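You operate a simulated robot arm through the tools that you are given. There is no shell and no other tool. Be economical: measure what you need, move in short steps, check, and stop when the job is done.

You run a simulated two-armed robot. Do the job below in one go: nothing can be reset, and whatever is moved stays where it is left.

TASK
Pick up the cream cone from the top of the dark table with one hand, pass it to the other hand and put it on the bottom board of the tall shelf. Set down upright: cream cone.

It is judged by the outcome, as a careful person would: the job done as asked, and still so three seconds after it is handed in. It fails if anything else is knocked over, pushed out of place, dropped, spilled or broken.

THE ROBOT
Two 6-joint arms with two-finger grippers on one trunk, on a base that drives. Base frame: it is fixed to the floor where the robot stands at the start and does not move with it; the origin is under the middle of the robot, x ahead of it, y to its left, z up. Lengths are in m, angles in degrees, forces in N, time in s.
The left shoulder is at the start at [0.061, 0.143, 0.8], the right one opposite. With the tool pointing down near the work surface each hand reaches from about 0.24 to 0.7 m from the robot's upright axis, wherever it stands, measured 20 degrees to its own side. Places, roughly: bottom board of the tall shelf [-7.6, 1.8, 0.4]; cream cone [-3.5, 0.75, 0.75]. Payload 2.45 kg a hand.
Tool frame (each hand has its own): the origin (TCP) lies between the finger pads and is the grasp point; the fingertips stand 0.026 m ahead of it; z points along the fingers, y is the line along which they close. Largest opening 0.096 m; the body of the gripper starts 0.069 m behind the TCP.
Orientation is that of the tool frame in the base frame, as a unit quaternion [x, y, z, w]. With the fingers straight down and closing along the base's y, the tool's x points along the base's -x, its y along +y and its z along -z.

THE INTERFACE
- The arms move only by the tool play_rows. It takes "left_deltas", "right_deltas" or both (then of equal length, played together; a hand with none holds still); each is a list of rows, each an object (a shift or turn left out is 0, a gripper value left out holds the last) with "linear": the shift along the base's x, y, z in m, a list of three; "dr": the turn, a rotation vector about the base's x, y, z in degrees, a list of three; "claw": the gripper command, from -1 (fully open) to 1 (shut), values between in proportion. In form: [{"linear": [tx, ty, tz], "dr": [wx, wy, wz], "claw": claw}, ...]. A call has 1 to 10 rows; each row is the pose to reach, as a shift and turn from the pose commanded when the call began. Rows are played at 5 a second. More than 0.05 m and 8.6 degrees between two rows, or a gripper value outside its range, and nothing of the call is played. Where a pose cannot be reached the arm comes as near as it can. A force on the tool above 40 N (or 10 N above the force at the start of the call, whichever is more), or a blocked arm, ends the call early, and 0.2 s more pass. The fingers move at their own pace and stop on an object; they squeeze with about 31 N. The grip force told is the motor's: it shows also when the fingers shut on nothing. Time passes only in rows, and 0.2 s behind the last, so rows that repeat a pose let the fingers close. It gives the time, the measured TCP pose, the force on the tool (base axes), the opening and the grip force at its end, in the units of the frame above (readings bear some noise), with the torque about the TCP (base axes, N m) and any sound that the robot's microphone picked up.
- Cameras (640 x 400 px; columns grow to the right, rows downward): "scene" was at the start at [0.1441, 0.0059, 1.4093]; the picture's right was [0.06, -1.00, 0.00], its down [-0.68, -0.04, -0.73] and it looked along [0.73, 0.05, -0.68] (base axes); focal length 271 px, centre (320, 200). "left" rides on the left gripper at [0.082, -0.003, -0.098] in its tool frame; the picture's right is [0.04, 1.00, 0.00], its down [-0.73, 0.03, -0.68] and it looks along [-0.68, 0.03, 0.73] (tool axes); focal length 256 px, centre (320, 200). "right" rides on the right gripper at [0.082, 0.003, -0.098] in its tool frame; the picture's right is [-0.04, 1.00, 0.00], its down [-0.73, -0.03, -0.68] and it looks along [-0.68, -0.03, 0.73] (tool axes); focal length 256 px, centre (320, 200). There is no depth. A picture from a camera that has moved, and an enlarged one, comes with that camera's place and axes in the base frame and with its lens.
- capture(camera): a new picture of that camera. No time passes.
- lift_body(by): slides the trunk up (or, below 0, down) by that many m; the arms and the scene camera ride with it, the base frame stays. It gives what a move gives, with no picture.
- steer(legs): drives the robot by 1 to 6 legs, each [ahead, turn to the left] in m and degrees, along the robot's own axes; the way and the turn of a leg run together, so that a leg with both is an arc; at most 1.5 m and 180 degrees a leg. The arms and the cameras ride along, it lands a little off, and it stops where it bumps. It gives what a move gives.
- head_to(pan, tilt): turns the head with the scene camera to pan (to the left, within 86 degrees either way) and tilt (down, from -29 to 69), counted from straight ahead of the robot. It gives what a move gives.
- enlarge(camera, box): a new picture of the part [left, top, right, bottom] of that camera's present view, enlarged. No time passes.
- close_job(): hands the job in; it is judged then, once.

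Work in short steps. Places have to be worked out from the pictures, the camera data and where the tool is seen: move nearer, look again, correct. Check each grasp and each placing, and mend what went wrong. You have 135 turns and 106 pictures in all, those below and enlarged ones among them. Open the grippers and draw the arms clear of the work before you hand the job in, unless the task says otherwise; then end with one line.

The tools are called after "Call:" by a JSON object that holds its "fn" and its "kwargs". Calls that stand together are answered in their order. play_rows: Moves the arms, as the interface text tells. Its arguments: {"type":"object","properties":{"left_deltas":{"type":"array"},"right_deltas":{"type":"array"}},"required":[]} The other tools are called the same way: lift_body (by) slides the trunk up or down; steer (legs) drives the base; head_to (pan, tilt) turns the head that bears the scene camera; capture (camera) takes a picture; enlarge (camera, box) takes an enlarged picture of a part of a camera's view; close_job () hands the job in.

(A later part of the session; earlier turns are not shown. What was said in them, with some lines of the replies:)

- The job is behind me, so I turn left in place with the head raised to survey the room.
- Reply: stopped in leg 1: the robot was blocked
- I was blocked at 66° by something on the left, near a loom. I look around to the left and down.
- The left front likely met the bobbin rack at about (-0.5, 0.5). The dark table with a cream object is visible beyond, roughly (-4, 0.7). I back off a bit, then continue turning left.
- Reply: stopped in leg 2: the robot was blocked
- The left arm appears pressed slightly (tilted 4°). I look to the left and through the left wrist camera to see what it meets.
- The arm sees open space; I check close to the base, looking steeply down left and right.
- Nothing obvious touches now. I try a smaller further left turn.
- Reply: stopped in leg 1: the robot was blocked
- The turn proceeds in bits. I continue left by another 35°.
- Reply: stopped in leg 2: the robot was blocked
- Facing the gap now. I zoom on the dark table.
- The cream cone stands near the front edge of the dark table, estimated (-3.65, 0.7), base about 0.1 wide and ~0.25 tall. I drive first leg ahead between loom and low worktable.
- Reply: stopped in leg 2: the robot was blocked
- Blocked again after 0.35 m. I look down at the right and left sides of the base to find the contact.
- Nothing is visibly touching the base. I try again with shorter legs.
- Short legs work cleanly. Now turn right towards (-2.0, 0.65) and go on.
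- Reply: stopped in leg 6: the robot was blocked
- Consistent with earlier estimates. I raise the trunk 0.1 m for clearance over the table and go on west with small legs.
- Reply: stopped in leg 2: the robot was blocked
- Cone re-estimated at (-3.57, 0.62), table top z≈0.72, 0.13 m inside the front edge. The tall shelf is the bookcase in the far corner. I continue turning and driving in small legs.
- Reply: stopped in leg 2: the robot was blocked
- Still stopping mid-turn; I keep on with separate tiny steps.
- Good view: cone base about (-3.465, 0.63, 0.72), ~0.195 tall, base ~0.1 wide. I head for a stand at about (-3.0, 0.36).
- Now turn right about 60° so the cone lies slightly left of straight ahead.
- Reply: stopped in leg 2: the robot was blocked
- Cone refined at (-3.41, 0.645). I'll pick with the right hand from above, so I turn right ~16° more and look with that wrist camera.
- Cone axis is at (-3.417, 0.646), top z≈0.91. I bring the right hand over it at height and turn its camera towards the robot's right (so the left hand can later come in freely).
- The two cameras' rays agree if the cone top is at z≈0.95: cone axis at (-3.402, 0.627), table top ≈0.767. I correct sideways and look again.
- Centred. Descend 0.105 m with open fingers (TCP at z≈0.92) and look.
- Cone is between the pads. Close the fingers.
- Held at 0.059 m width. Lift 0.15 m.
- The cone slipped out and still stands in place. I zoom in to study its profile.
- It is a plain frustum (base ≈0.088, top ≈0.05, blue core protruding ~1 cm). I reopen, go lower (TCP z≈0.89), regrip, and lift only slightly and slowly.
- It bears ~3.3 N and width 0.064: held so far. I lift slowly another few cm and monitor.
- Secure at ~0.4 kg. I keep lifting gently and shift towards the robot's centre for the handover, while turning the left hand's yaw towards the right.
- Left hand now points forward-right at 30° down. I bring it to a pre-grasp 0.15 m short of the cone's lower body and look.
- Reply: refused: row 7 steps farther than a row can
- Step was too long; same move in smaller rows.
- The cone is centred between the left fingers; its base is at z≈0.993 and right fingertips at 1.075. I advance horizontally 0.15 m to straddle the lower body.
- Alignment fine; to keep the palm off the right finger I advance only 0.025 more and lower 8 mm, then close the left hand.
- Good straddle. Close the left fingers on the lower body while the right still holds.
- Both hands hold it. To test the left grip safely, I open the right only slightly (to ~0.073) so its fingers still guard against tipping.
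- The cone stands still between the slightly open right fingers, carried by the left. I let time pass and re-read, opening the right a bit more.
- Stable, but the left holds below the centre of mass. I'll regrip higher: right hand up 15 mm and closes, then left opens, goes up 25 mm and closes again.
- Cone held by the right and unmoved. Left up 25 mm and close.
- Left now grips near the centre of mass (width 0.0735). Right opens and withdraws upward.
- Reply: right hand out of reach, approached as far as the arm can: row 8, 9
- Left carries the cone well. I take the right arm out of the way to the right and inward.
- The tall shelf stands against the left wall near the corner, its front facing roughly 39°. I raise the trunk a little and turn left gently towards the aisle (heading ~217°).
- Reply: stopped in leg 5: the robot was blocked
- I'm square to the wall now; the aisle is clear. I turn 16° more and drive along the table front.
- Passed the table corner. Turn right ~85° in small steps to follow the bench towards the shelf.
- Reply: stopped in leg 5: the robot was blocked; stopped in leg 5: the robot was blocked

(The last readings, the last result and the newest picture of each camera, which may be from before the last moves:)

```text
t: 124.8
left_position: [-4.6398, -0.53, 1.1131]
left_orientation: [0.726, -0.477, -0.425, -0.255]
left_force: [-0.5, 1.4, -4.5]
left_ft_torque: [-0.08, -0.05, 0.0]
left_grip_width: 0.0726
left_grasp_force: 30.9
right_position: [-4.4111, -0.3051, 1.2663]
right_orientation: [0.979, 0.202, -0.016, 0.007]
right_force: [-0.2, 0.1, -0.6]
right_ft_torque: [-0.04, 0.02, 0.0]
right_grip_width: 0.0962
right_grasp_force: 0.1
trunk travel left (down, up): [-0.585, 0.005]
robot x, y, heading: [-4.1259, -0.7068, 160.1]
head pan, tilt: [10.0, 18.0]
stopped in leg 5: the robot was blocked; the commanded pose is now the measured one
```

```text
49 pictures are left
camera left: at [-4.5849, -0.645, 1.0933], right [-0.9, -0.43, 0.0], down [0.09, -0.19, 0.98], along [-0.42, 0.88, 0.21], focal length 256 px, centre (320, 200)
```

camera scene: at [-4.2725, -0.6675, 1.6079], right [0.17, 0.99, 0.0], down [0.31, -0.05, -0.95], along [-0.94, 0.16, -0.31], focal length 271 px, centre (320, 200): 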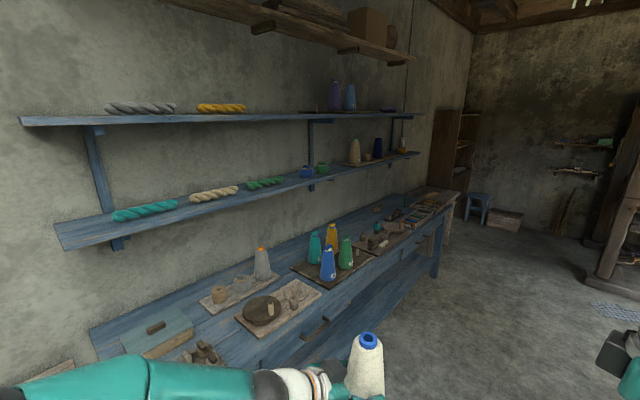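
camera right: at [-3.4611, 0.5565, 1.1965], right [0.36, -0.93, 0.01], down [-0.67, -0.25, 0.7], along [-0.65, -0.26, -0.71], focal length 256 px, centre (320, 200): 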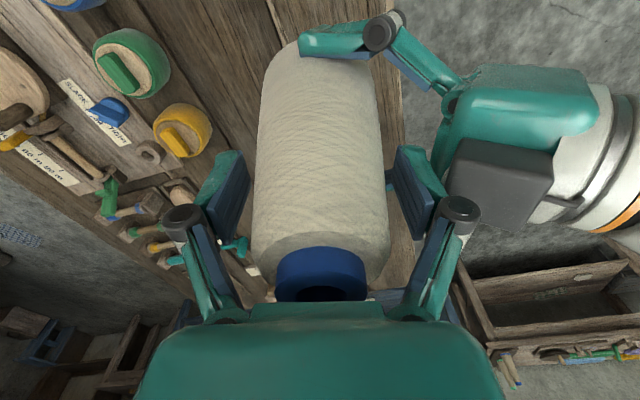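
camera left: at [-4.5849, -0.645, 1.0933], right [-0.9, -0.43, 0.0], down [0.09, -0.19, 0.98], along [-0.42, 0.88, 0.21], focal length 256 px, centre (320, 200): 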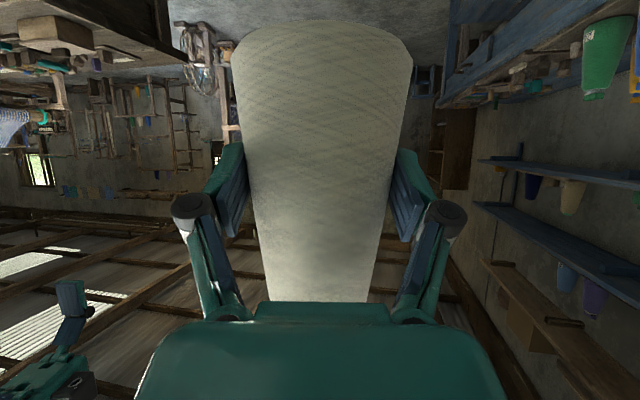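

Cone still well held. I turn another ~26° right to head along the bench (heading ~134°) and drive on in gentle legs.

Call:
{"fn": "steer", "kwargs": {"legs": [[0, -5], [0, -5], [0, -5], [0, -5], [0, -5]]}}

Call:
{"fn": "steer", "kwargs": {"legs": [[0.15, 0], [0.2, 0], [0.2, 0], [0.2, 0], [0.2, 0], [0.2, 0]]}}

Call:
{"fn": "steer", "kwargs": {"legs": [[0.2, 0], [0.2, 0], [0.2, 0], [0.2, 0]]}}

Call:
{"fn": "capture", "kwargs": {"camera": "scene"}}

```text
t: 128.1
left_position: [-4.5167, -0.3247, 1.1133]
left_orientation: [-0.604, 0.625, 0.359, 0.341]
left_force: [0.6, 0.0, -2.9]
left_ft_torque: [-0.07, 0.0, 0.02]
left_grip_width: 0.0725
left_grasp_force: 31.3
right_position: [-4.2126, -0.2188, 1.2676]
right_orientation: [1.0, -0.018, -0.017, 0.003]
right_force: [-0.4, 0.7, -0.2]
right_ft_torque: [-0.03, 0.04, 0.0]
right_grip_width: 0.0961
right_grasp_force: 0.0
trunk travel left (down, up): [-0.585, 0.005]
robot x, y, heading: [-4.1377, -0.7201, 135.2]
head pan, tilt: [10.0, 18.0]
stopped in leg 5: the robot was blocked; the commanded pose is now the measured one
```

```text
t: 135.6
left_position: [-5.3288, 0.4893, 1.1134]
left_orientation: [-0.604, 0.625, 0.358, 0.341]
left_force: [-0.3, 0.4, -3.7]
left_ft_torque: [-0.05, 0.01, -0.02]
left_grip_width: 0.073
left_grasp_force: 30.5
right_position: [-5.0259, 0.5949, 1.2666]
right_orientation: [1.0, -0.018, -0.015, 0.004]
right_force: [-0.7, 1.0, 0.9]
right_ft_torque: [-0.02, -0.02, -0.03]
right_grip_width: 0.0961
right_grasp_force: 0.1
trunk travel left (down, up): [-0.585, 0.005]
robot x, y, heading: [-4.953, 0.0959, 134.8]
head pan, tilt: [10.0, 18.0]
```

```text
t: 140.8
left_position: [-5.887, 1.0619, 1.1151]
left_orientation: [-0.601, 0.627, 0.357, 0.343]
left_force: [-0.2, 0.8, -3.7]
left_ft_torque: [-0.05, -0.01, -0.01]
left_grip_width: 0.0726
left_grasp_force: 30.9
right_position: [-5.5807, 1.1645, 1.267]
right_orientation: [1.0, -0.021, -0.016, 0.003]
right_force: [0.1, -0.2, 0.0]
right_ft_torque: [-0.01, -0.07, -0.03]
right_grip_width: 0.0959
right_grasp_force: 0.1
trunk travel left (down, up): [-0.585, 0.005]
robot x, y, heading: [-5.5109, 0.6648, 134.5]
head pan, tilt: [10.0, 18.0]
```

```text
48 pictures are left
camera scene: at [-5.6309, 0.7641, 1.6078], right [0.58, 0.81, 0.0], down [0.25, -0.18, -0.95], along [-0.77, 0.55, -0.31], focal length 271 px, centre (320, 200)
```

scene: 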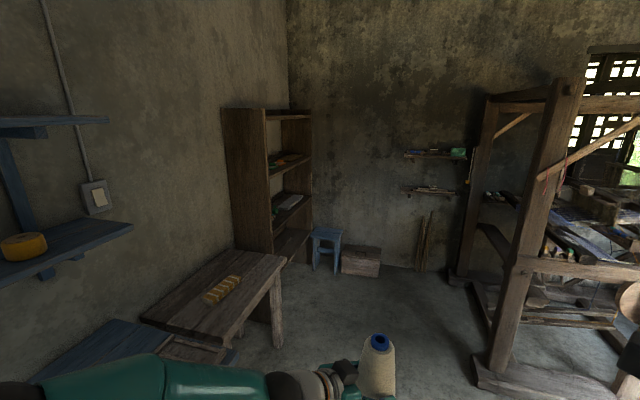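

Zoom on the shelf.

Call:
{"fn": "enlarge", "kwargs": {"camera": "scene", "box": [215, 100, 395, 290]}}

```text
2.11 times, centred on (305, 195) of scene
camera zoom: at [-5.6309, 0.7641, 1.6078], right [0.58, 0.81, 0.0], down [0.25, -0.18, -0.95], along [-0.77, 0.55, -0.31], focal length 570 px, centre (352, 210)
```

zoom: 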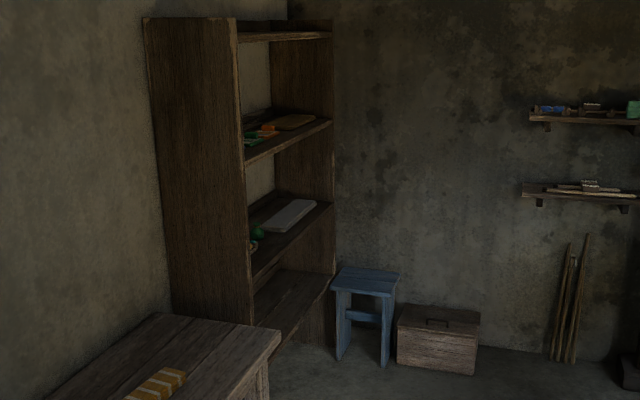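

Shelf front plane and obstacles located: stool and box lie beyond the shelf's far end; a table just before its near end. I go to a staging point ~0.75 m in front of the shelf.

Call:
{"fn": "steer", "kwargs": {"legs": [[0, -3.5], [0.15, 0], [0.2, 0], [0.2, 0], [0.2, 0], [0.2, 0]]}}

Call:
{"fn": "steer", "kwargs": {"legs": [[0.15, 0], [0.2, 0], [0.2, 0], [0.2, 0], [0.15, 0]]}}

Call:
{"fn": "head_to", "kwargs": {"pan": 45, "tilt": 30}}

Call:
{"fn": "capture", "kwargs": {"camera": "scene"}}

```text
t: 147.5
left_position: [-6.4792, 1.8134, 1.1158]
left_orientation: [-0.579, 0.648, 0.345, 0.355]
left_force: [-0.5, -0.2, -3.5]
left_ft_torque: [-0.06, 0.01, -0.02]
left_grip_width: 0.0724
left_grasp_force: 30.7
right_position: [-6.1684, 1.893, 1.2683]
right_orientation: [0.998, -0.057, -0.015, 0.003]
right_force: [-1.1, 0.0, -0.4]
right_ft_torque: [0.01, -0.05, 0.0]
right_grip_width: 0.096
right_grasp_force: 0.0
trunk travel left (down, up): [-0.585, 0.005]
robot x, y, heading: [-6.1315, 1.3902, 130.4]
head pan, tilt: [10.0, 18.0]
```

```text
t: 153.5
left_position: [-7.068, 2.492, 1.1142]
left_orientation: [-0.582, 0.646, 0.345, 0.354]
left_force: [0.1, 0.3, -4.8]
left_ft_torque: [-0.04, 0.0, -0.04]
left_grip_width: 0.072
left_grasp_force: 31.1
right_position: [-6.7588, 2.5758, 1.2671]
right_orientation: [0.998, -0.053, -0.015, 0.003]
right_force: [-0.3, 1.4, -0.1]
right_ft_torque: [-0.03, -0.02, 0.03]
right_grip_width: 0.0959
right_grasp_force: 0.2
trunk travel left (down, up): [-0.585, 0.005]
robot x, y, heading: [-6.7165, 2.0707, 130.8]
head pan, tilt: [10.0, 18.0]
```

```text
t: 154.5
left_position: [-7.0681, 2.4914, 1.1161]
left_orientation: [-0.581, 0.645, 0.347, 0.355]
left_force: [0.5, 0.7, -3.6]
left_ft_torque: [-0.06, 0.01, 0.01]
left_grip_width: 0.0722
left_grasp_force: 31.2
right_position: [-6.7573, 2.5733, 1.2697]
right_orientation: [0.998, -0.053, -0.016, 0.003]
right_force: [-0.1, 0.0, 0.4]
right_ft_torque: [-0.03, -0.03, -0.01]
right_grip_width: 0.0962
right_grasp_force: 0.1
trunk travel left (down, up): [-0.585, 0.005]
robot x, y, heading: [-6.7188, 2.0703, 130.7]
head pan, tilt: [45.0, 30.0]
```

```text
46 pictures are left
camera scene: at [-6.8485, 2.1256, 1.5886], right [0.07, 1.0, 0.0], down [0.5, -0.04, -0.87], along [-0.86, 0.06, -0.5], focal length 271 px, centre (320, 200)
```

scene: 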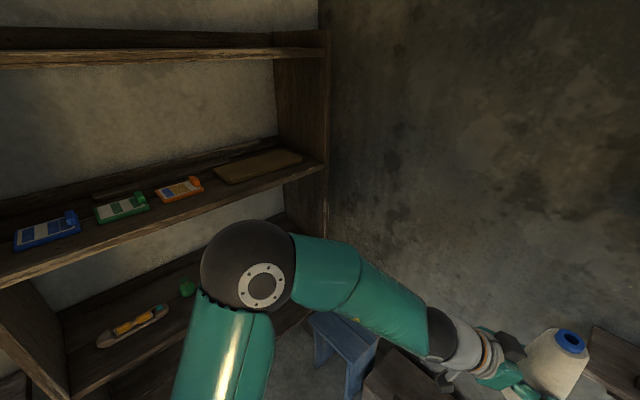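

Turn left ~60° in small steps to face the shelf.

Call:
{"fn": "steer", "kwargs": {"legs": [[0, 6], [0, 6], [0, 6], [0, 6], [0, 6], [0, 6]]}}

Call:
{"fn": "steer", "kwargs": {"legs": [[0, 6], [0, 6], [0, 6], [0, 6]]}}

Call:
{"fn": "head_to", "kwargs": {"pan": 10, "tilt": 45}}

Call:
{"fn": "capture", "kwargs": {"camera": "scene"}}

```text
t: 157.6
left_position: [-7.2107, 2.2956, 1.1147]
left_orientation: [0.711, -0.5, -0.416, -0.268]
left_force: [-0.5, -1.4, -3.1]
left_ft_torque: [-0.04, -0.01, -0.04]
left_grip_width: 0.0718
left_grasp_force: 31.2
right_position: [-6.9687, 2.5042, 1.2708]
right_orientation: [0.985, 0.17, -0.014, 0.005]
right_force: [0.1, -1.4, -0.2]
right_ft_torque: [0.07, -0.05, 0.04]
right_grip_width: 0.0959
right_grasp_force: 0.0
trunk travel left (down, up): [-0.585, 0.005]
robot x, y, heading: [-6.713, 2.0854, 156.9]
head pan, tilt: [45.0, 30.0]
stopped in leg 5: the robot was blocked; the commanded pose is now the measured one
```

```text
t: 160.3
left_position: [-7.2552, 2.0742, 1.1163]
left_orientation: [0.798, -0.342, -0.464, -0.175]
left_force: [0.0, -0.7, -2.6]
left_ft_torque: [-0.03, -0.02, -0.03]
left_grip_width: 0.0716
left_grasp_force: 30.3
right_position: [-7.1151, 2.3648, 1.2707]
right_orientation: [0.928, 0.371, -0.013, 0.009]
right_force: [-0.6, 0.1, -0.3]
right_ft_torque: [0.04, 0.03, 0.01]
right_grip_width: 0.0959
right_grasp_force: 0.1
trunk travel left (down, up): [-0.585, 0.005]
robot x, y, heading: [-6.7046, 2.1045, -179.2]
head pan, tilt: [45.0, 30.0]
```

```text
t: 161.3
left_position: [-7.2541, 2.0749, 1.1165]
left_orientation: [0.798, -0.343, -0.463, -0.176]
left_force: [-0.1, -0.3, -3.1]
left_ft_torque: [-0.03, -0.03, 0.0]
left_grip_width: 0.0719
left_grasp_force: 30.8
right_position: [-7.1167, 2.3661, 1.2704]
right_orientation: [0.929, 0.37, -0.013, 0.008]
right_force: [0.0, 0.6, 0.4]
right_ft_torque: [0.02, 0.0, -0.03]
right_grip_width: 0.0958
right_grasp_force: 0.1
trunk travel left (down, up): [-0.585, 0.005]
robot x, y, heading: [-6.707, 2.1069, -179.3]
head pan, tilt: [10.0, 45.0]
```

```text
45 pictures are left
camera scene: at [-6.8506, 2.0887, 1.566], right [-0.19, 0.98, 0.0], down [0.69, 0.13, -0.71], along [-0.69, -0.13, -0.71], focal length 271 px, centre (320, 200)
```

scene: 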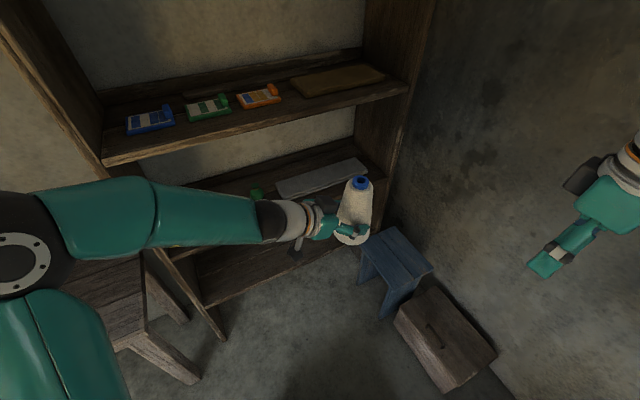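

The bottom board's front edge runs from about (-7.25, 1.51) to (-7.68, 2.09), z≈0.4, with ~0.45 m headroom. I turn left to ~205° then yaw the left hand to point straight at the shelf.

Call:
{"fn": "steer", "kwargs": {"legs": [[0, 6], [0, 6], [0, 6], [0, 6]]}}

Call:
{"fn": "play_rows", "kwargs": {"left_deltas": [{"dr": [0, 0, 4]}, {"dr": [0, 0, 8]}, {"dr": [0, 0, 12]}, {"dr": [0, 0, 16]}, {"dr": [0, 0, 20]}, {"dr": [0, 0, 24]}, {"dr": [0, 0, 28]}, {"dr": [0, 0, 32]}, {"dr": [0, 0, 36]}, {"dr": [0, 0, 40]}]}}

Call:
{"fn": "capture", "kwargs": {"camera": "scene"}}

Call:
{"fn": "capture", "kwargs": {"camera": "left"}}

```text
t: 164.0
left_position: [-7.1973, 1.8533, 1.1165]
left_orientation: [0.852, -0.168, -0.49, -0.075]
left_force: [1.1, -0.3, -4.0]
left_ft_torque: [-0.04, -0.05, 0.02]
left_grip_width: 0.0719
left_grasp_force: 30.9
right_position: [-7.1912, 2.1741, 1.2711]
right_orientation: [0.83, 0.557, -0.011, 0.012]
right_force: [0.5, 0.2, 0.4]
right_ft_torque: [0.01, -0.01, 0.04]
right_grip_width: 0.0958
right_grasp_force: 0.0
trunk travel left (down, up): [-0.585, 0.005]
robot x, y, heading: [-6.7187, 2.1207, -154.7]
head pan, tilt: [10.0, 45.0]
```

```text
t: 166.2
left_position: [-7.2011, 1.8414, 1.1264]
left_orientation: [0.865, -0.094, -0.492, -0.038]
left_force: [0.3, -0.3, -3.7]
left_ft_torque: [0.0, -0.03, 0.01]
left_grip_width: 0.0714
left_grasp_force: 30.7
left hand out of reach, approached as far as the arm can: row 3, 4, 5, 6, 7, 8, 9, 10
right_position: [-7.1904, 2.1738, 1.2709]
right_orientation: [0.831, 0.557, -0.011, 0.011]
right_force: [0.2, -0.5, 0.1]
right_ft_torque: [0.0, 0.0, -0.01]
right_grip_width: 0.096
right_grasp_force: 0.0
trunk travel left (down, up): [-0.585, 0.005]
robot x, y, heading: [-6.7204, 2.1177, -155.1]
head pan, tilt: [10.0, 45.0]
```

```text
44 pictures are left
camera scene: at [-6.8427, 2.0471, 1.566], right [-0.57, 0.82, 0.0], down [0.58, 0.41, -0.71], along [-0.58, -0.41, -0.71], focal length 271 px, centre (320, 200)
```

scene: 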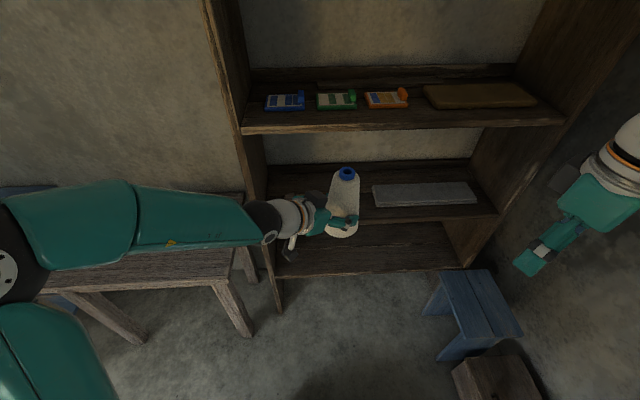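

```text
43 pictures are left
camera left: at [-7.0762, 1.818, 1.1057], right [-0.18, -0.98, -0.01], down [0.2, -0.04, 0.98], along [-0.96, 0.17, 0.21], focal length 256 px, centre (320, 200)
```

left: 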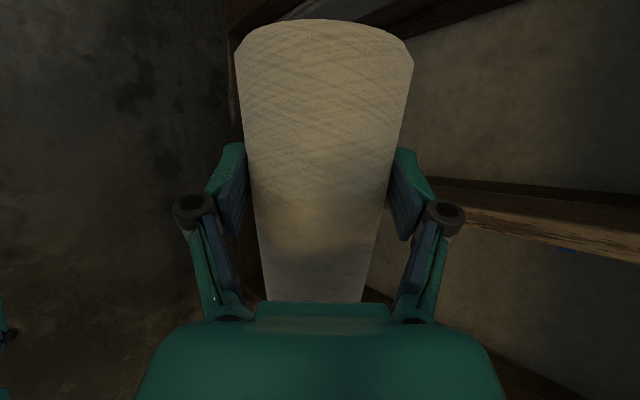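

The yaw stalled (arm limit) with the hand near the centreline. I move the hand to the robot's left, its own side, then try turning further.

Call:
{"fn": "play_rows", "kwargs": {"left_deltas": [{"linear": [0.006, -0.025, 0]}, {"linear": [0.012, -0.05, 0]}, {"linear": [0.019, -0.075, 0], "dr": [0, 0, 4]}, {"linear": [0.025, -0.1, 0], "dr": [0, 0, 8]}, {"linear": [0.031, -0.125, 0], "dr": [0, 0, 12]}, {"linear": [0.037, -0.15, 0], "dr": [0, 0, 16]}, {"linear": [0.044, -0.175, 0], "dr": [0, 0, 20]}, {"linear": [0.05, -0.2, 0], "dr": [0, 0, 24]}, {"linear": [0.05, -0.2, 0], "dr": [0, 0, 28]}, {"linear": [0.05, -0.2, 0], "dr": [0, 0, 32]}]}}

Call:
{"fn": "capture", "kwargs": {"camera": "scene"}}

```text
t: 168.4
left_position: [-7.1495, 1.6386, 1.1268]
left_orientation: [0.866, 0.087, -0.488, 0.062]
left_force: [0.5, -0.7, -3.2]
left_ft_torque: [-0.03, -0.08, -0.01]
left_grip_width: 0.0718
left_grasp_force: 31.1
left hand out of reach, approached as far as the arm can: row 9, 10
right_position: [-7.1909, 2.1737, 1.2703]
right_orientation: [0.83, 0.557, -0.011, 0.012]
right_force: [0.1, -0.6, -0.5]
right_ft_torque: [-0.03, 0.0, -0.02]
right_grip_width: 0.0961
right_grasp_force: 0.1
trunk travel left (down, up): [-0.585, 0.005]
robot x, y, heading: [-6.7177, 2.1195, -154.8]
head pan, tilt: [10.0, 45.0]
```

```text
42 pictures are left
camera scene: at [-6.8426, 2.0467, 1.566], right [-0.57, 0.82, 0.0], down [0.58, 0.41, -0.71], along [-0.58, -0.41, -0.71], focal length 271 px, centre (320, 200)
```

scene: 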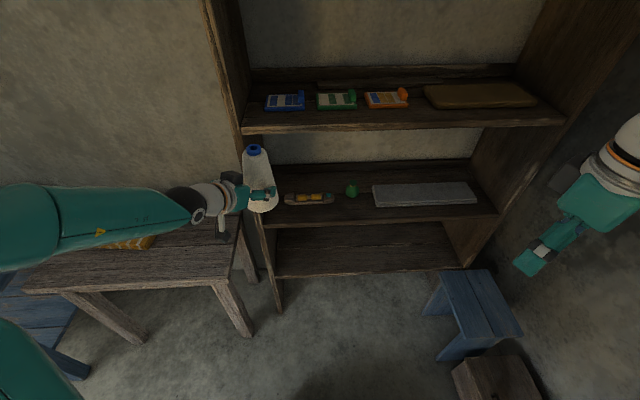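

Now the hand points at 193° with a good arm pose. I turn the base 10° right, then lower the trunk so the cone is just above the bottom-board height.

Call:
{"fn": "steer", "kwargs": {"legs": [[0, -5], [0, -5]]}}

Call:
{"fn": "lift_body", "kwargs": {"by": -0.3}}

Call:
{"fn": "capture", "kwargs": {"camera": "scene"}}

```text
t: 169.8
left_position: [-7.2249, 1.7231, 1.1276]
left_orientation: [0.871, 0.007, -0.491, 0.014]
left_force: [-0.2, 0.4, -3.8]
left_ft_torque: [0.0, -0.01, 0.06]
left_grip_width: 0.0716
left_grasp_force: 30.9
right_position: [-7.1716, 2.258, 1.2717]
right_orientation: [0.877, 0.481, -0.012, 0.01]
right_force: [-0.3, -0.1, -0.5]
right_ft_torque: [-0.02, 0.03, 0.02]
right_grip_width: 0.0959
right_grasp_force: 0.1
trunk travel left (down, up): [-0.585, 0.005]
robot x, y, heading: [-6.7198, 2.1132, -164.9]
head pan, tilt: [10.0, 45.0]
```

```text
t: 172.8
left_position: [-7.2252, 1.7223, 0.8281]
left_orientation: [0.871, 0.007, -0.491, 0.014]
left_force: [0.5, 0.0, -3.5]
left_ft_torque: [-0.01, -0.05, -0.02]
left_grip_width: 0.0715
left_grasp_force: 30.4
right_position: [-7.1725, 2.258, 0.9713]
right_orientation: [0.877, 0.48, -0.013, 0.011]
right_force: [-0.6, -0.8, -0.2]
right_ft_torque: [-0.01, -0.04, -0.04]
right_grip_width: 0.096
right_grasp_force: 0.1
trunk travel left (down, up): [-0.285, 0.305]
robot x, y, heading: [-6.7168, 2.1096, -165.0]
head pan, tilt: [10.0, 45.0]
```

```text
41 pictures are left
camera scene: at [-6.8493, 2.063, 1.2661], right [-0.42, 0.91, 0.0], down [0.64, 0.3, -0.71], along [-0.64, -0.3, -0.71], focal length 271 px, centre (320, 200)
```

scene: 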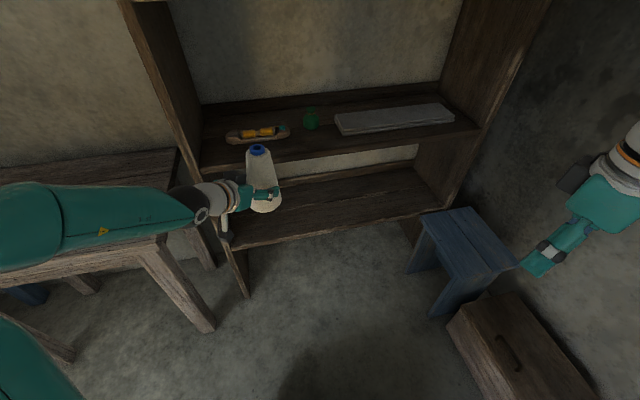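

Elbow comes near the side table, so rather than lowering the trunk all the way, I lower the left hand by the arm 0.2 m and see.

Call:
{"fn": "play_rows", "kwargs": {"left_deltas": [{"linear": [0, 0, -0.015]}, {"linear": [0, 0, -0.04]}, {"linear": [0, 0, -0.065]}, {"linear": [0, 0, -0.09]}, {"linear": [0, 0, -0.115]}, {"linear": [0, 0, -0.14]}, {"linear": [0, 0, -0.165]}, {"linear": [0, 0, -0.185]}, {"linear": [0, 0, -0.2]}, {"linear": [0, 0, -0.2]}]}}

Call:
{"fn": "capture", "kwargs": {"camera": "scene"}}

Call:
{"fn": "capture", "kwargs": {"camera": "left"}}

```text
t: 175.0
left_position: [-7.2474, 1.6591, 0.6582]
left_orientation: [0.874, 0.001, -0.485, -0.011]
left_force: [0.5, -0.1, -3.3]
left_ft_torque: [0.05, -0.1, 0.05]
left_grip_width: 0.0714
left_grasp_force: 31.1
left hand out of reach, approached as far as the arm can: row 2, 3, 4, 5, 6, 7, 8, 9, 10
right_position: [-7.1724, 2.2577, 0.9711]
right_orientation: [0.877, 0.48, -0.012, 0.01]
right_force: [0.4, 0.5, 0.1]
right_ft_torque: [0.0, 0.0, 0.01]
right_grip_width: 0.096
right_grasp_force: 0.0
trunk travel left (down, up): [-0.285, 0.305]
robot x, y, heading: [-6.7208, 2.1114, -165.0]
head pan, tilt: [10.0, 45.0]
```

```text
40 pictures are left
camera scene: at [-6.8492, 2.063, 1.2661], right [-0.42, 0.91, 0.0], down [0.64, 0.3, -0.71], along [-0.64, -0.3, -0.71], focal length 271 px, centre (320, 200)
```

scene: 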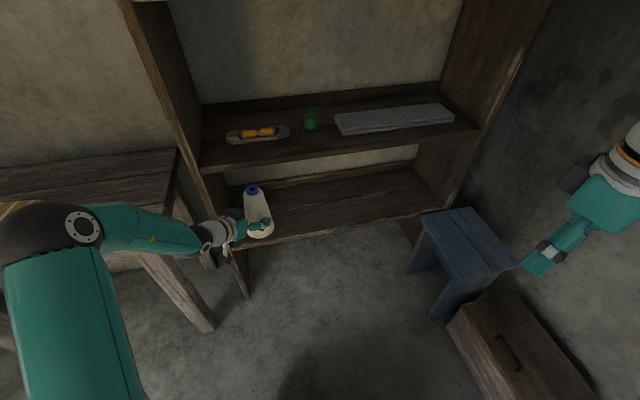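

```text
39 pictures are left
camera left: at [-7.1208, 1.6616, 0.6423], right [0.01, -1.0, -0.05], down [0.19, -0.05, 0.98], along [-0.98, -0.02, 0.19], focal length 256 px, centre (320, 200)
```

left: 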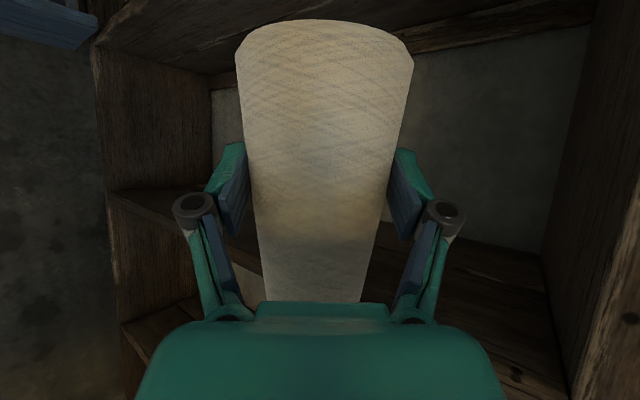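

The arm reached its limit partway (TCP z≈0.66). I take the rest with the trunk; first 0.12 m, then check.

Call:
{"fn": "lift_body", "kwargs": {"by": -0.12}}

Call:
{"fn": "capture", "kwargs": {"camera": "scene"}}

Call:
{"fn": "capture", "kwargs": {"camera": "left"}}

```text
t: 176.5
left_position: [-7.2486, 1.6598, 0.5398]
left_orientation: [0.875, 0.002, -0.484, -0.01]
left_force: [0.1, 0.8, -3.7]
left_ft_torque: [-0.02, -0.09, 0.02]
left_grip_width: 0.0714
left_grasp_force: 31.0
right_position: [-7.173, 2.2574, 0.8513]
right_orientation: [0.877, 0.48, -0.013, 0.01]
right_force: [0.0, -0.3, 0.8]
right_ft_torque: [-0.01, 0.02, -0.03]
right_grip_width: 0.0959
right_grasp_force: 0.0
trunk travel left (down, up): [-0.165, 0.425]
robot x, y, heading: [-6.7184, 2.1114, -165.1]
head pan, tilt: [10.0, 45.0]
```

```text
38 pictures are left
camera scene: at [-6.8492, 2.063, 1.1461], right [-0.42, 0.91, 0.0], down [0.64, 0.3, -0.71], along [-0.64, -0.3, -0.71], focal length 271 px, centre (320, 200)
```

scene: 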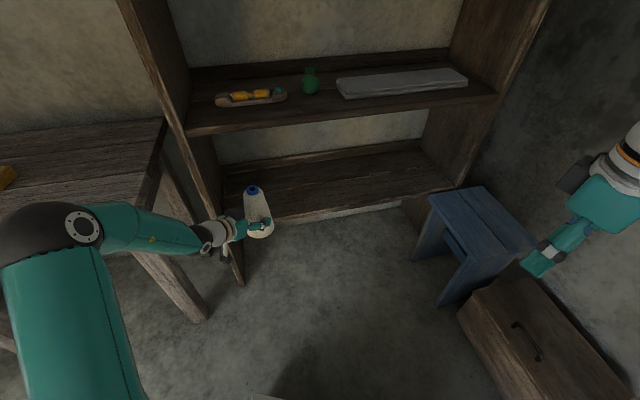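

```text
37 pictures are left
camera left: at [-7.1208, 1.6619, 0.5225], right [0.01, -1.0, -0.05], down [0.19, -0.05, 0.98], along [-0.98, -0.02, 0.19], focal length 256 px, centre (320, 200)
```

left: 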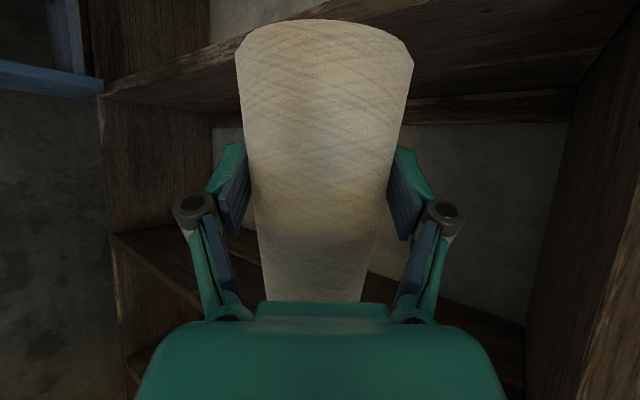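

Cone base is ≈0.48, board top ≈0.40–0.43, hand inside the opening's width. I drive forward 0.19 m to bring the cone over the board.

Call:
{"fn": "steer", "kwargs": {"legs": [[0.1, 0], [0.09, 0]]}}

Call:
{"fn": "capture", "kwargs": {"camera": "scene"}}

Call:
{"fn": "capture", "kwargs": {"camera": "left"}}

```text
t: 178.4
left_position: [-7.4335, 1.6101, 0.5391]
left_orientation: [0.875, 0.001, -0.484, -0.011]
left_force: [-0.1, 0.6, -3.2]
left_ft_torque: [-0.01, -0.04, 0.0]
left_grip_width: 0.0716
left_grasp_force: 30.7
right_position: [-7.3564, 2.2093, 0.8528]
right_orientation: [0.877, 0.48, -0.012, 0.011]
right_force: [0.3, 0.5, 0.0]
right_ft_torque: [-0.01, 0.02, 0.01]
right_grip_width: 0.0959
right_grasp_force: 0.0
trunk travel left (down, up): [-0.165, 0.425]
robot x, y, heading: [-6.9046, 2.0622, -165.2]
head pan, tilt: [10.0, 45.0]
```

```text
36 pictures are left
camera scene: at [-7.0346, 2.0136, 1.146], right [-0.42, 0.91, 0.0], down [0.64, 0.3, -0.71], along [-0.64, -0.3, -0.71], focal length 271 px, centre (320, 200)
```

scene: 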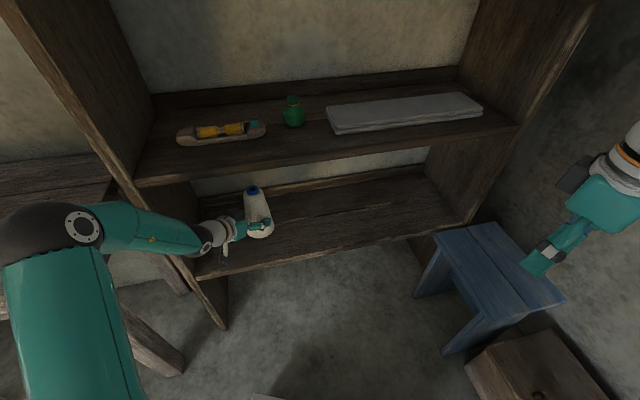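

```text
35 pictures are left
camera left: at [-7.3066, 1.6129, 0.5222], right [0.01, -1.0, -0.05], down [0.19, -0.05, 0.98], along [-0.98, -0.02, 0.18], focal length 256 px, centre (320, 200)
```

left: 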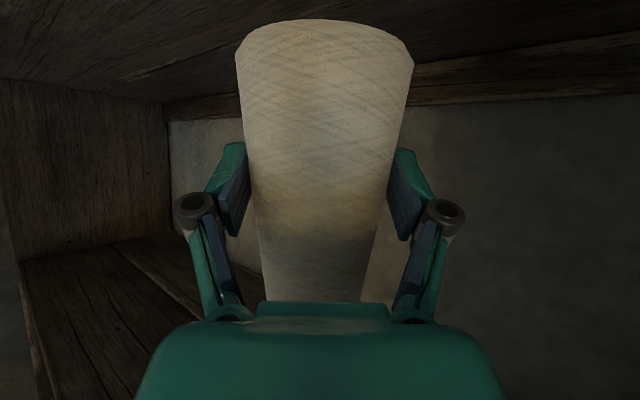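

The cone is over the board ~0.1 m behind the front edge, and its axis looks vertical in the wrist view. I check in a zoom before lowering.

Call:
{"fn": "enlarge", "kwargs": {"camera": "scene", "box": [190, 160, 330, 290]}}

Call:
{"fn": "lift_body", "kwargs": {"by": -0.04}}

Call:
{"fn": "enlarge", "kwargs": {"camera": "scene", "box": [190, 140, 330, 270]}}

```text
3.08 times, centred on (260, 225) of scene
camera zoom: at [-7.0346, 2.0136, 1.146], right [-0.42, 0.91, 0.0], down [0.64, 0.3, -0.71], along [-0.64, -0.3, -0.71], focal length 834 px, centre (505, 123)
```

zoom: 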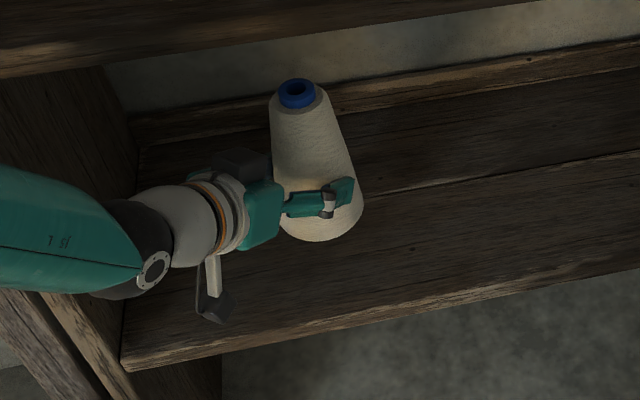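

```text
t: 179.2
left_position: [-7.4335, 1.612, 0.5012]
left_orientation: [0.875, 0.002, -0.484, -0.011]
left_force: [0.4, 0.4, -3.7]
left_ft_torque: [-0.01, -0.1, -0.01]
left_grip_width: 0.0716
left_grasp_force: 30.9
right_position: [-7.3563, 2.2075, 0.8127]
right_orientation: [0.877, 0.48, -0.012, 0.011]
right_force: [0.7, -0.4, 1.1]
right_ft_torque: [-0.03, 0.01, 0.01]
right_grip_width: 0.0961
right_grasp_force: 0.0
trunk travel left (down, up): [-0.125, 0.465]
robot x, y, heading: [-6.9045, 2.0641, -165.0]
head pan, tilt: [10.0, 45.0]
```

```text
3.08 times, centred on (260, 205) of scene
camera zoom: at [-7.0344, 2.0137, 1.106], right [-0.42, 0.91, 0.0], down [0.64, 0.3, -0.71], along [-0.64, -0.3, -0.71], focal length 834 px, centre (505, 185)
```

zoom: 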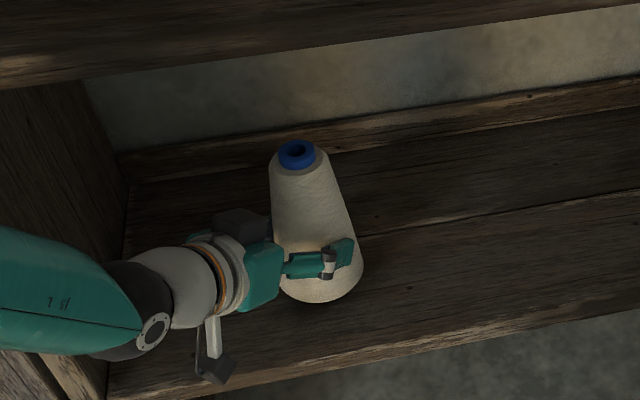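

Nearly upright (leaning forward ~2–3°, about the finger axis, so the board will square it). I lower further in small steps watching the force.

Call:
{"fn": "lift_body", "kwargs": {"by": -0.02}}

Call:
{"fn": "lift_body", "kwargs": {"by": -0.008}}

Call:
{"fn": "enlarge", "kwargs": {"camera": "scene", "box": [190, 120, 330, 250]}}

```text
t: 179.9
left_position: [-7.4329, 1.6104, 0.488]
left_orientation: [0.871, 0.001, -0.49, -0.008]
left_force: [9.1, 0.1, 26.7]
left_ft_torque: [0.06, 0.79, -0.01]
left_grip_width: 0.0715
left_grasp_force: 31.0
right_position: [-7.3553, 2.2103, 0.7934]
right_orientation: [0.877, 0.479, -0.014, 0.011]
right_force: [0.3, -0.2, -0.6]
right_ft_torque: [0.0, 0.0, 0.03]
right_grip_width: 0.0961
right_grasp_force: 0.0
trunk travel left (down, up): [-0.105, 0.485]
robot x, y, heading: [-6.9002, 2.0623, -165.1]
head pan, tilt: [10.0, 45.0]
```

```text
t: 180.5
left_position: [-7.4339, 1.611, 0.4786]
left_orientation: [0.871, 0.001, -0.491, -0.008]
left_force: [2.3, -1.0, 32.0]
left_ft_torque: [0.04, 0.65, 0.04]
left_grip_width: 0.0725
left_grasp_force: 31.0
right_position: [-7.3545, 2.2105, 0.7853]
right_orientation: [0.877, 0.481, -0.013, 0.01]
right_force: [-1.0, 0.4, -0.5]
right_ft_torque: [0.03, 0.0, 0.06]
right_grip_width: 0.0959
right_grasp_force: 0.1
trunk travel left (down, up): [-0.097, 0.493]
robot x, y, heading: [-6.9022, 2.0606, -165.0]
head pan, tilt: [10.0, 45.0]
```

```text
3.08 times, centred on (260, 185) of scene
camera zoom: at [-7.0316, 2.0156, 1.0785], right [-0.42, 0.91, 0.0], down [0.64, 0.3, -0.71], along [-0.64, -0.3, -0.71], focal length 834 px, centre (505, 246)
```

zoom: 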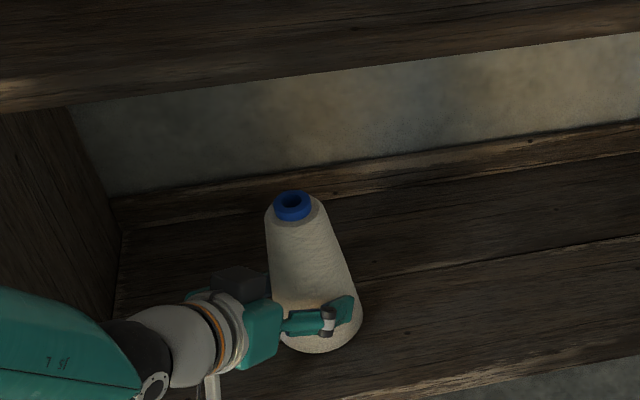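

Contact made (pressing 32 N, a bit much). I ease up 8 mm to relieve the load before opening.

Call:
{"fn": "lift_body", "kwargs": {"by": 0.008}}

Call:
{"fn": "enlarge", "kwargs": {"camera": "scene", "box": [190, 120, 330, 250]}}

Call:
{"fn": "capture", "kwargs": {"camera": "left"}}

```text
t: 181.0
left_position: [-7.4318, 1.6115, 0.4798]
left_orientation: [0.875, 0.002, -0.484, -0.011]
left_force: [-1.4, -2.5, 7.8]
left_ft_torque: [-0.41, 0.48, -0.03]
left_grip_width: 0.073
left_grasp_force: 30.8
right_position: [-7.3561, 2.2092, 0.7919]
right_orientation: [0.877, 0.48, -0.012, 0.011]
right_force: [0.3, -0.2, -1.0]
right_ft_torque: [0.0, 0.02, 0.04]
right_grip_width: 0.096
right_grasp_force: 0.0
trunk travel left (down, up): [-0.105, 0.485]
robot x, y, heading: [-6.9009, 2.0644, -164.9]
head pan, tilt: [10.0, 45.0]
```

```text
3.08 times, centred on (260, 185) of scene
camera zoom: at [-7.0336, 2.0143, 1.086], right [-0.42, 0.91, 0.0], down [0.64, 0.3, -0.71], along [-0.64, -0.3, -0.71], focal length 834 px, centre (505, 246)
```

zoom: 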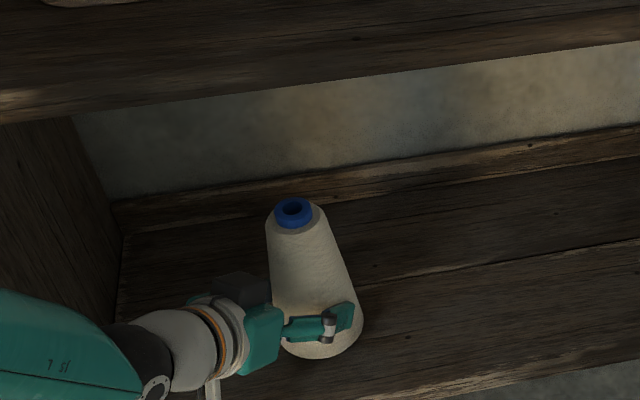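

```text
30 pictures are left
camera left: at [-7.3053, 1.6134, 0.462], right [0.01, -1.0, -0.05], down [0.18, -0.05, 0.98], along [-0.98, -0.02, 0.18], focal length 256 px, centre (320, 200)
```

left: 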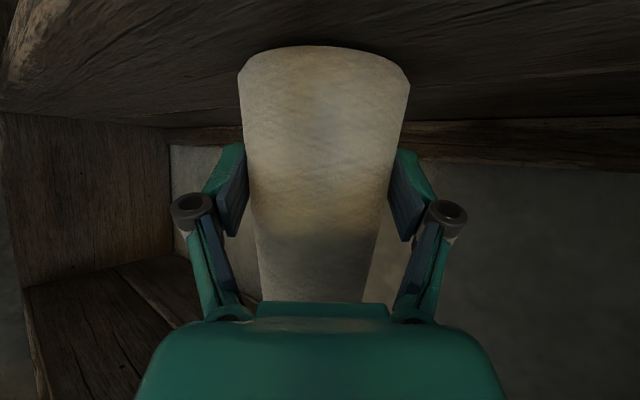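

Load down to 8 N, cone seated. Open the left fingers slowly.

Call:
{"fn": "play_rows", "kwargs": {"left_deltas": [{"claw": -0.55}, {"claw": -0.65}, {"claw": -0.8}, {"claw": -1}, {"claw": -1}, {"claw": -1}]}}

Call:
{"fn": "capture", "kwargs": {"camera": "left"}}

Call:
{"fn": "enlarge", "kwargs": {"camera": "scene", "box": [190, 120, 330, 250]}}

```text
t: 182.4
left_position: [-7.4333, 1.6108, 0.4803]
left_orientation: [0.875, 0.002, -0.484, -0.01]
left_force: [-0.2, 0.2, -0.9]
left_ft_torque: [0.01, 0.01, -0.01]
left_grip_width: 0.0961
left_grasp_force: 0.1
right_position: [-7.3562, 2.2086, 0.7921]
right_orientation: [0.877, 0.48, -0.012, 0.01]
right_force: [-0.3, 0.2, 0.3]
right_ft_torque: [0.01, 0.01, -0.05]
right_grip_width: 0.0961
right_grasp_force: 0.1
trunk travel left (down, up): [-0.105, 0.485]
robot x, y, heading: [-6.8978, 2.0649, -165.0]
head pan, tilt: [10.0, 45.0]
```

```text
29 pictures are left
camera left: at [-7.3065, 1.6131, 0.4629], right [0.01, -1.0, -0.05], down [0.19, -0.05, 0.98], along [-0.98, -0.02, 0.18], focal length 256 px, centre (320, 200)
```

left: 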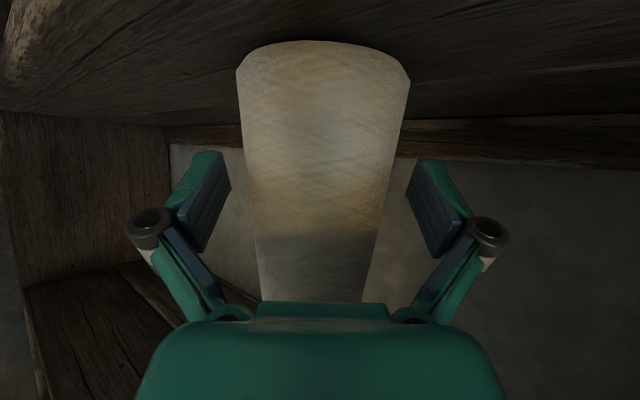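

```text
3.08 times, centred on (260, 185) of scene
camera zoom: at [-7.0342, 2.0139, 1.0861], right [-0.42, 0.91, 0.0], down [0.64, 0.3, -0.71], along [-0.64, -0.3, -0.71], focal length 834 px, centre (505, 246)
```

zoom: 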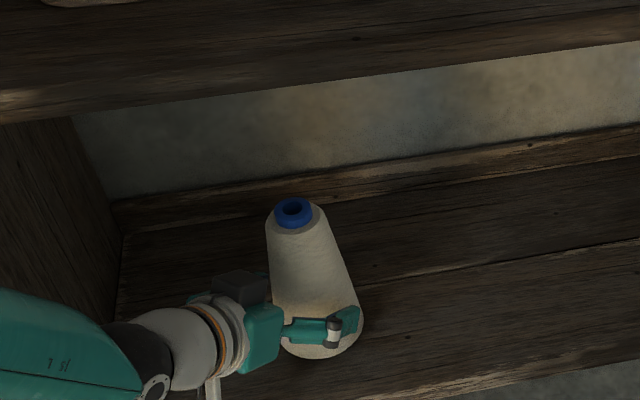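

The cone stands free. I withdraw the left hand straight back along its axis (+x).

Call:
{"fn": "play_rows", "kwargs": {"left_deltas": [{"linear": [0.01, 0, 0]}, {"linear": [0.025, 0, 0]}, {"linear": [0.04, -0.001, 0]}]}}

Call:
{"fn": "capture", "kwargs": {"camera": "left"}}

```text
t: 183.2
left_position: [-7.3956, 1.6065, 0.4839]
left_orientation: [0.875, 0.001, -0.484, -0.015]
left_force: [0.5, -0.2, 0.7]
left_ft_torque: [0.03, -0.03, -0.02]
left_grip_width: 0.096
left_grasp_force: 0.0
left hand out of reach, approached as far as the arm can: row 3
right_position: [-7.356, 2.2084, 0.7923]
right_orientation: [0.877, 0.48, -0.012, 0.011]
right_force: [-0.2, -0.8, 0.1]
right_ft_torque: [0.02, 0.0, -0.02]
right_grip_width: 0.0957
right_grasp_force: 0.1
trunk travel left (down, up): [-0.105, 0.485]
robot x, y, heading: [-6.9019, 2.0634, -165.0]
head pan, tilt: [10.0, 45.0]
```

```text
27 pictures are left
camera left: at [-7.2686, 1.6077, 0.466], right [0.01, -1.0, -0.06], down [0.18, -0.06, 0.98], along [-0.98, -0.02, 0.18], focal length 256 px, centre (320, 200)
```

left: 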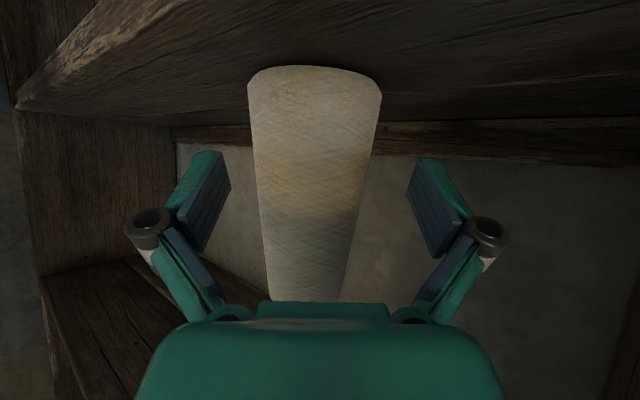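

Arm's at its limit; the cone is nearly clear of the fingers with margin on the side the base will move to. I back the base out slowly.

Call:
{"fn": "steer", "kwargs": {"legs": [[-0.05, 0], [-0.1, 0], [-0.15, 0]]}}

Call:
{"fn": "capture", "kwargs": {"camera": "scene"}}

```text
t: 185.9
left_position: [-7.1028, 1.6823, 0.4836]
left_orientation: [0.875, 0.002, -0.483, -0.014]
left_force: [-0.4, 0.2, -0.3]
left_ft_torque: [-0.01, 0.0, 0.0]
left_grip_width: 0.096
left_grasp_force: 0.1
right_position: [-7.0666, 2.2851, 0.7911]
right_orientation: [0.877, 0.481, -0.012, 0.011]
right_force: [-0.2, 0.1, 0.5]
right_ft_torque: [-0.01, -0.02, 0.01]
right_grip_width: 0.0961
right_grasp_force: 0.1
trunk travel left (down, up): [-0.105, 0.485]
robot x, y, heading: [-6.6126, 2.1411, -164.9]
head pan, tilt: [10.0, 45.0]
```

```text
26 pictures are left
camera scene: at [-6.7429, 2.0911, 1.0861], right [-0.42, 0.91, 0.0], down [0.64, 0.3, -0.71], along [-0.64, -0.3, -0.71], focal length 271 px, centre (320, 200)
```

scene: 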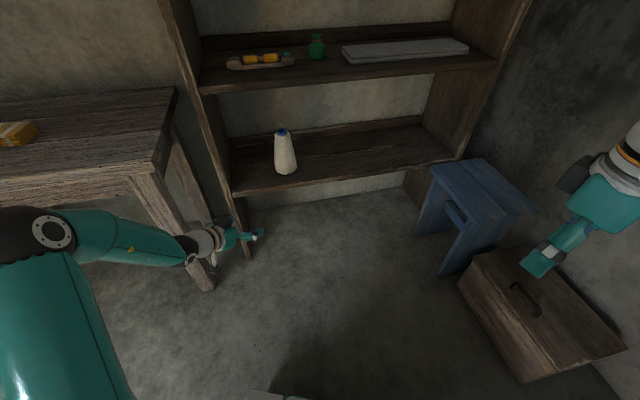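

The cone stands upright on the bottom board; a last zoom to confirm.

Call:
{"fn": "enlarge", "kwargs": {"camera": "scene", "box": [180, 90, 400, 230]}}

```text
2.86 times, centred on (290, 160) of scene
camera zoom: at [-6.7429, 2.0911, 1.0861], right [-0.42, 0.91, 0.0], down [0.64, 0.3, -0.71], along [-0.64, -0.3, -0.71], focal length 774 px, centre (406, 314)
```

zoom: 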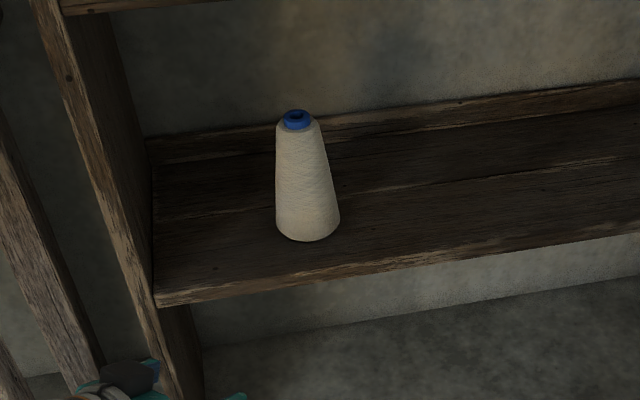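

Upright, well inside the board, and both hands are open and clear; I hand in the job.

Call:
{"fn": "close_job", "kwargs": {}}

```text
The job is handed in.
```

The cream cone was picked up with the right hand, passed to the left, and set upright on the bottom board of the tall shelf. Both grippers are open and clear of it, and I saw nothing else disturbed, although the base stopped as "blocked" on several turns and I never found what caused it.
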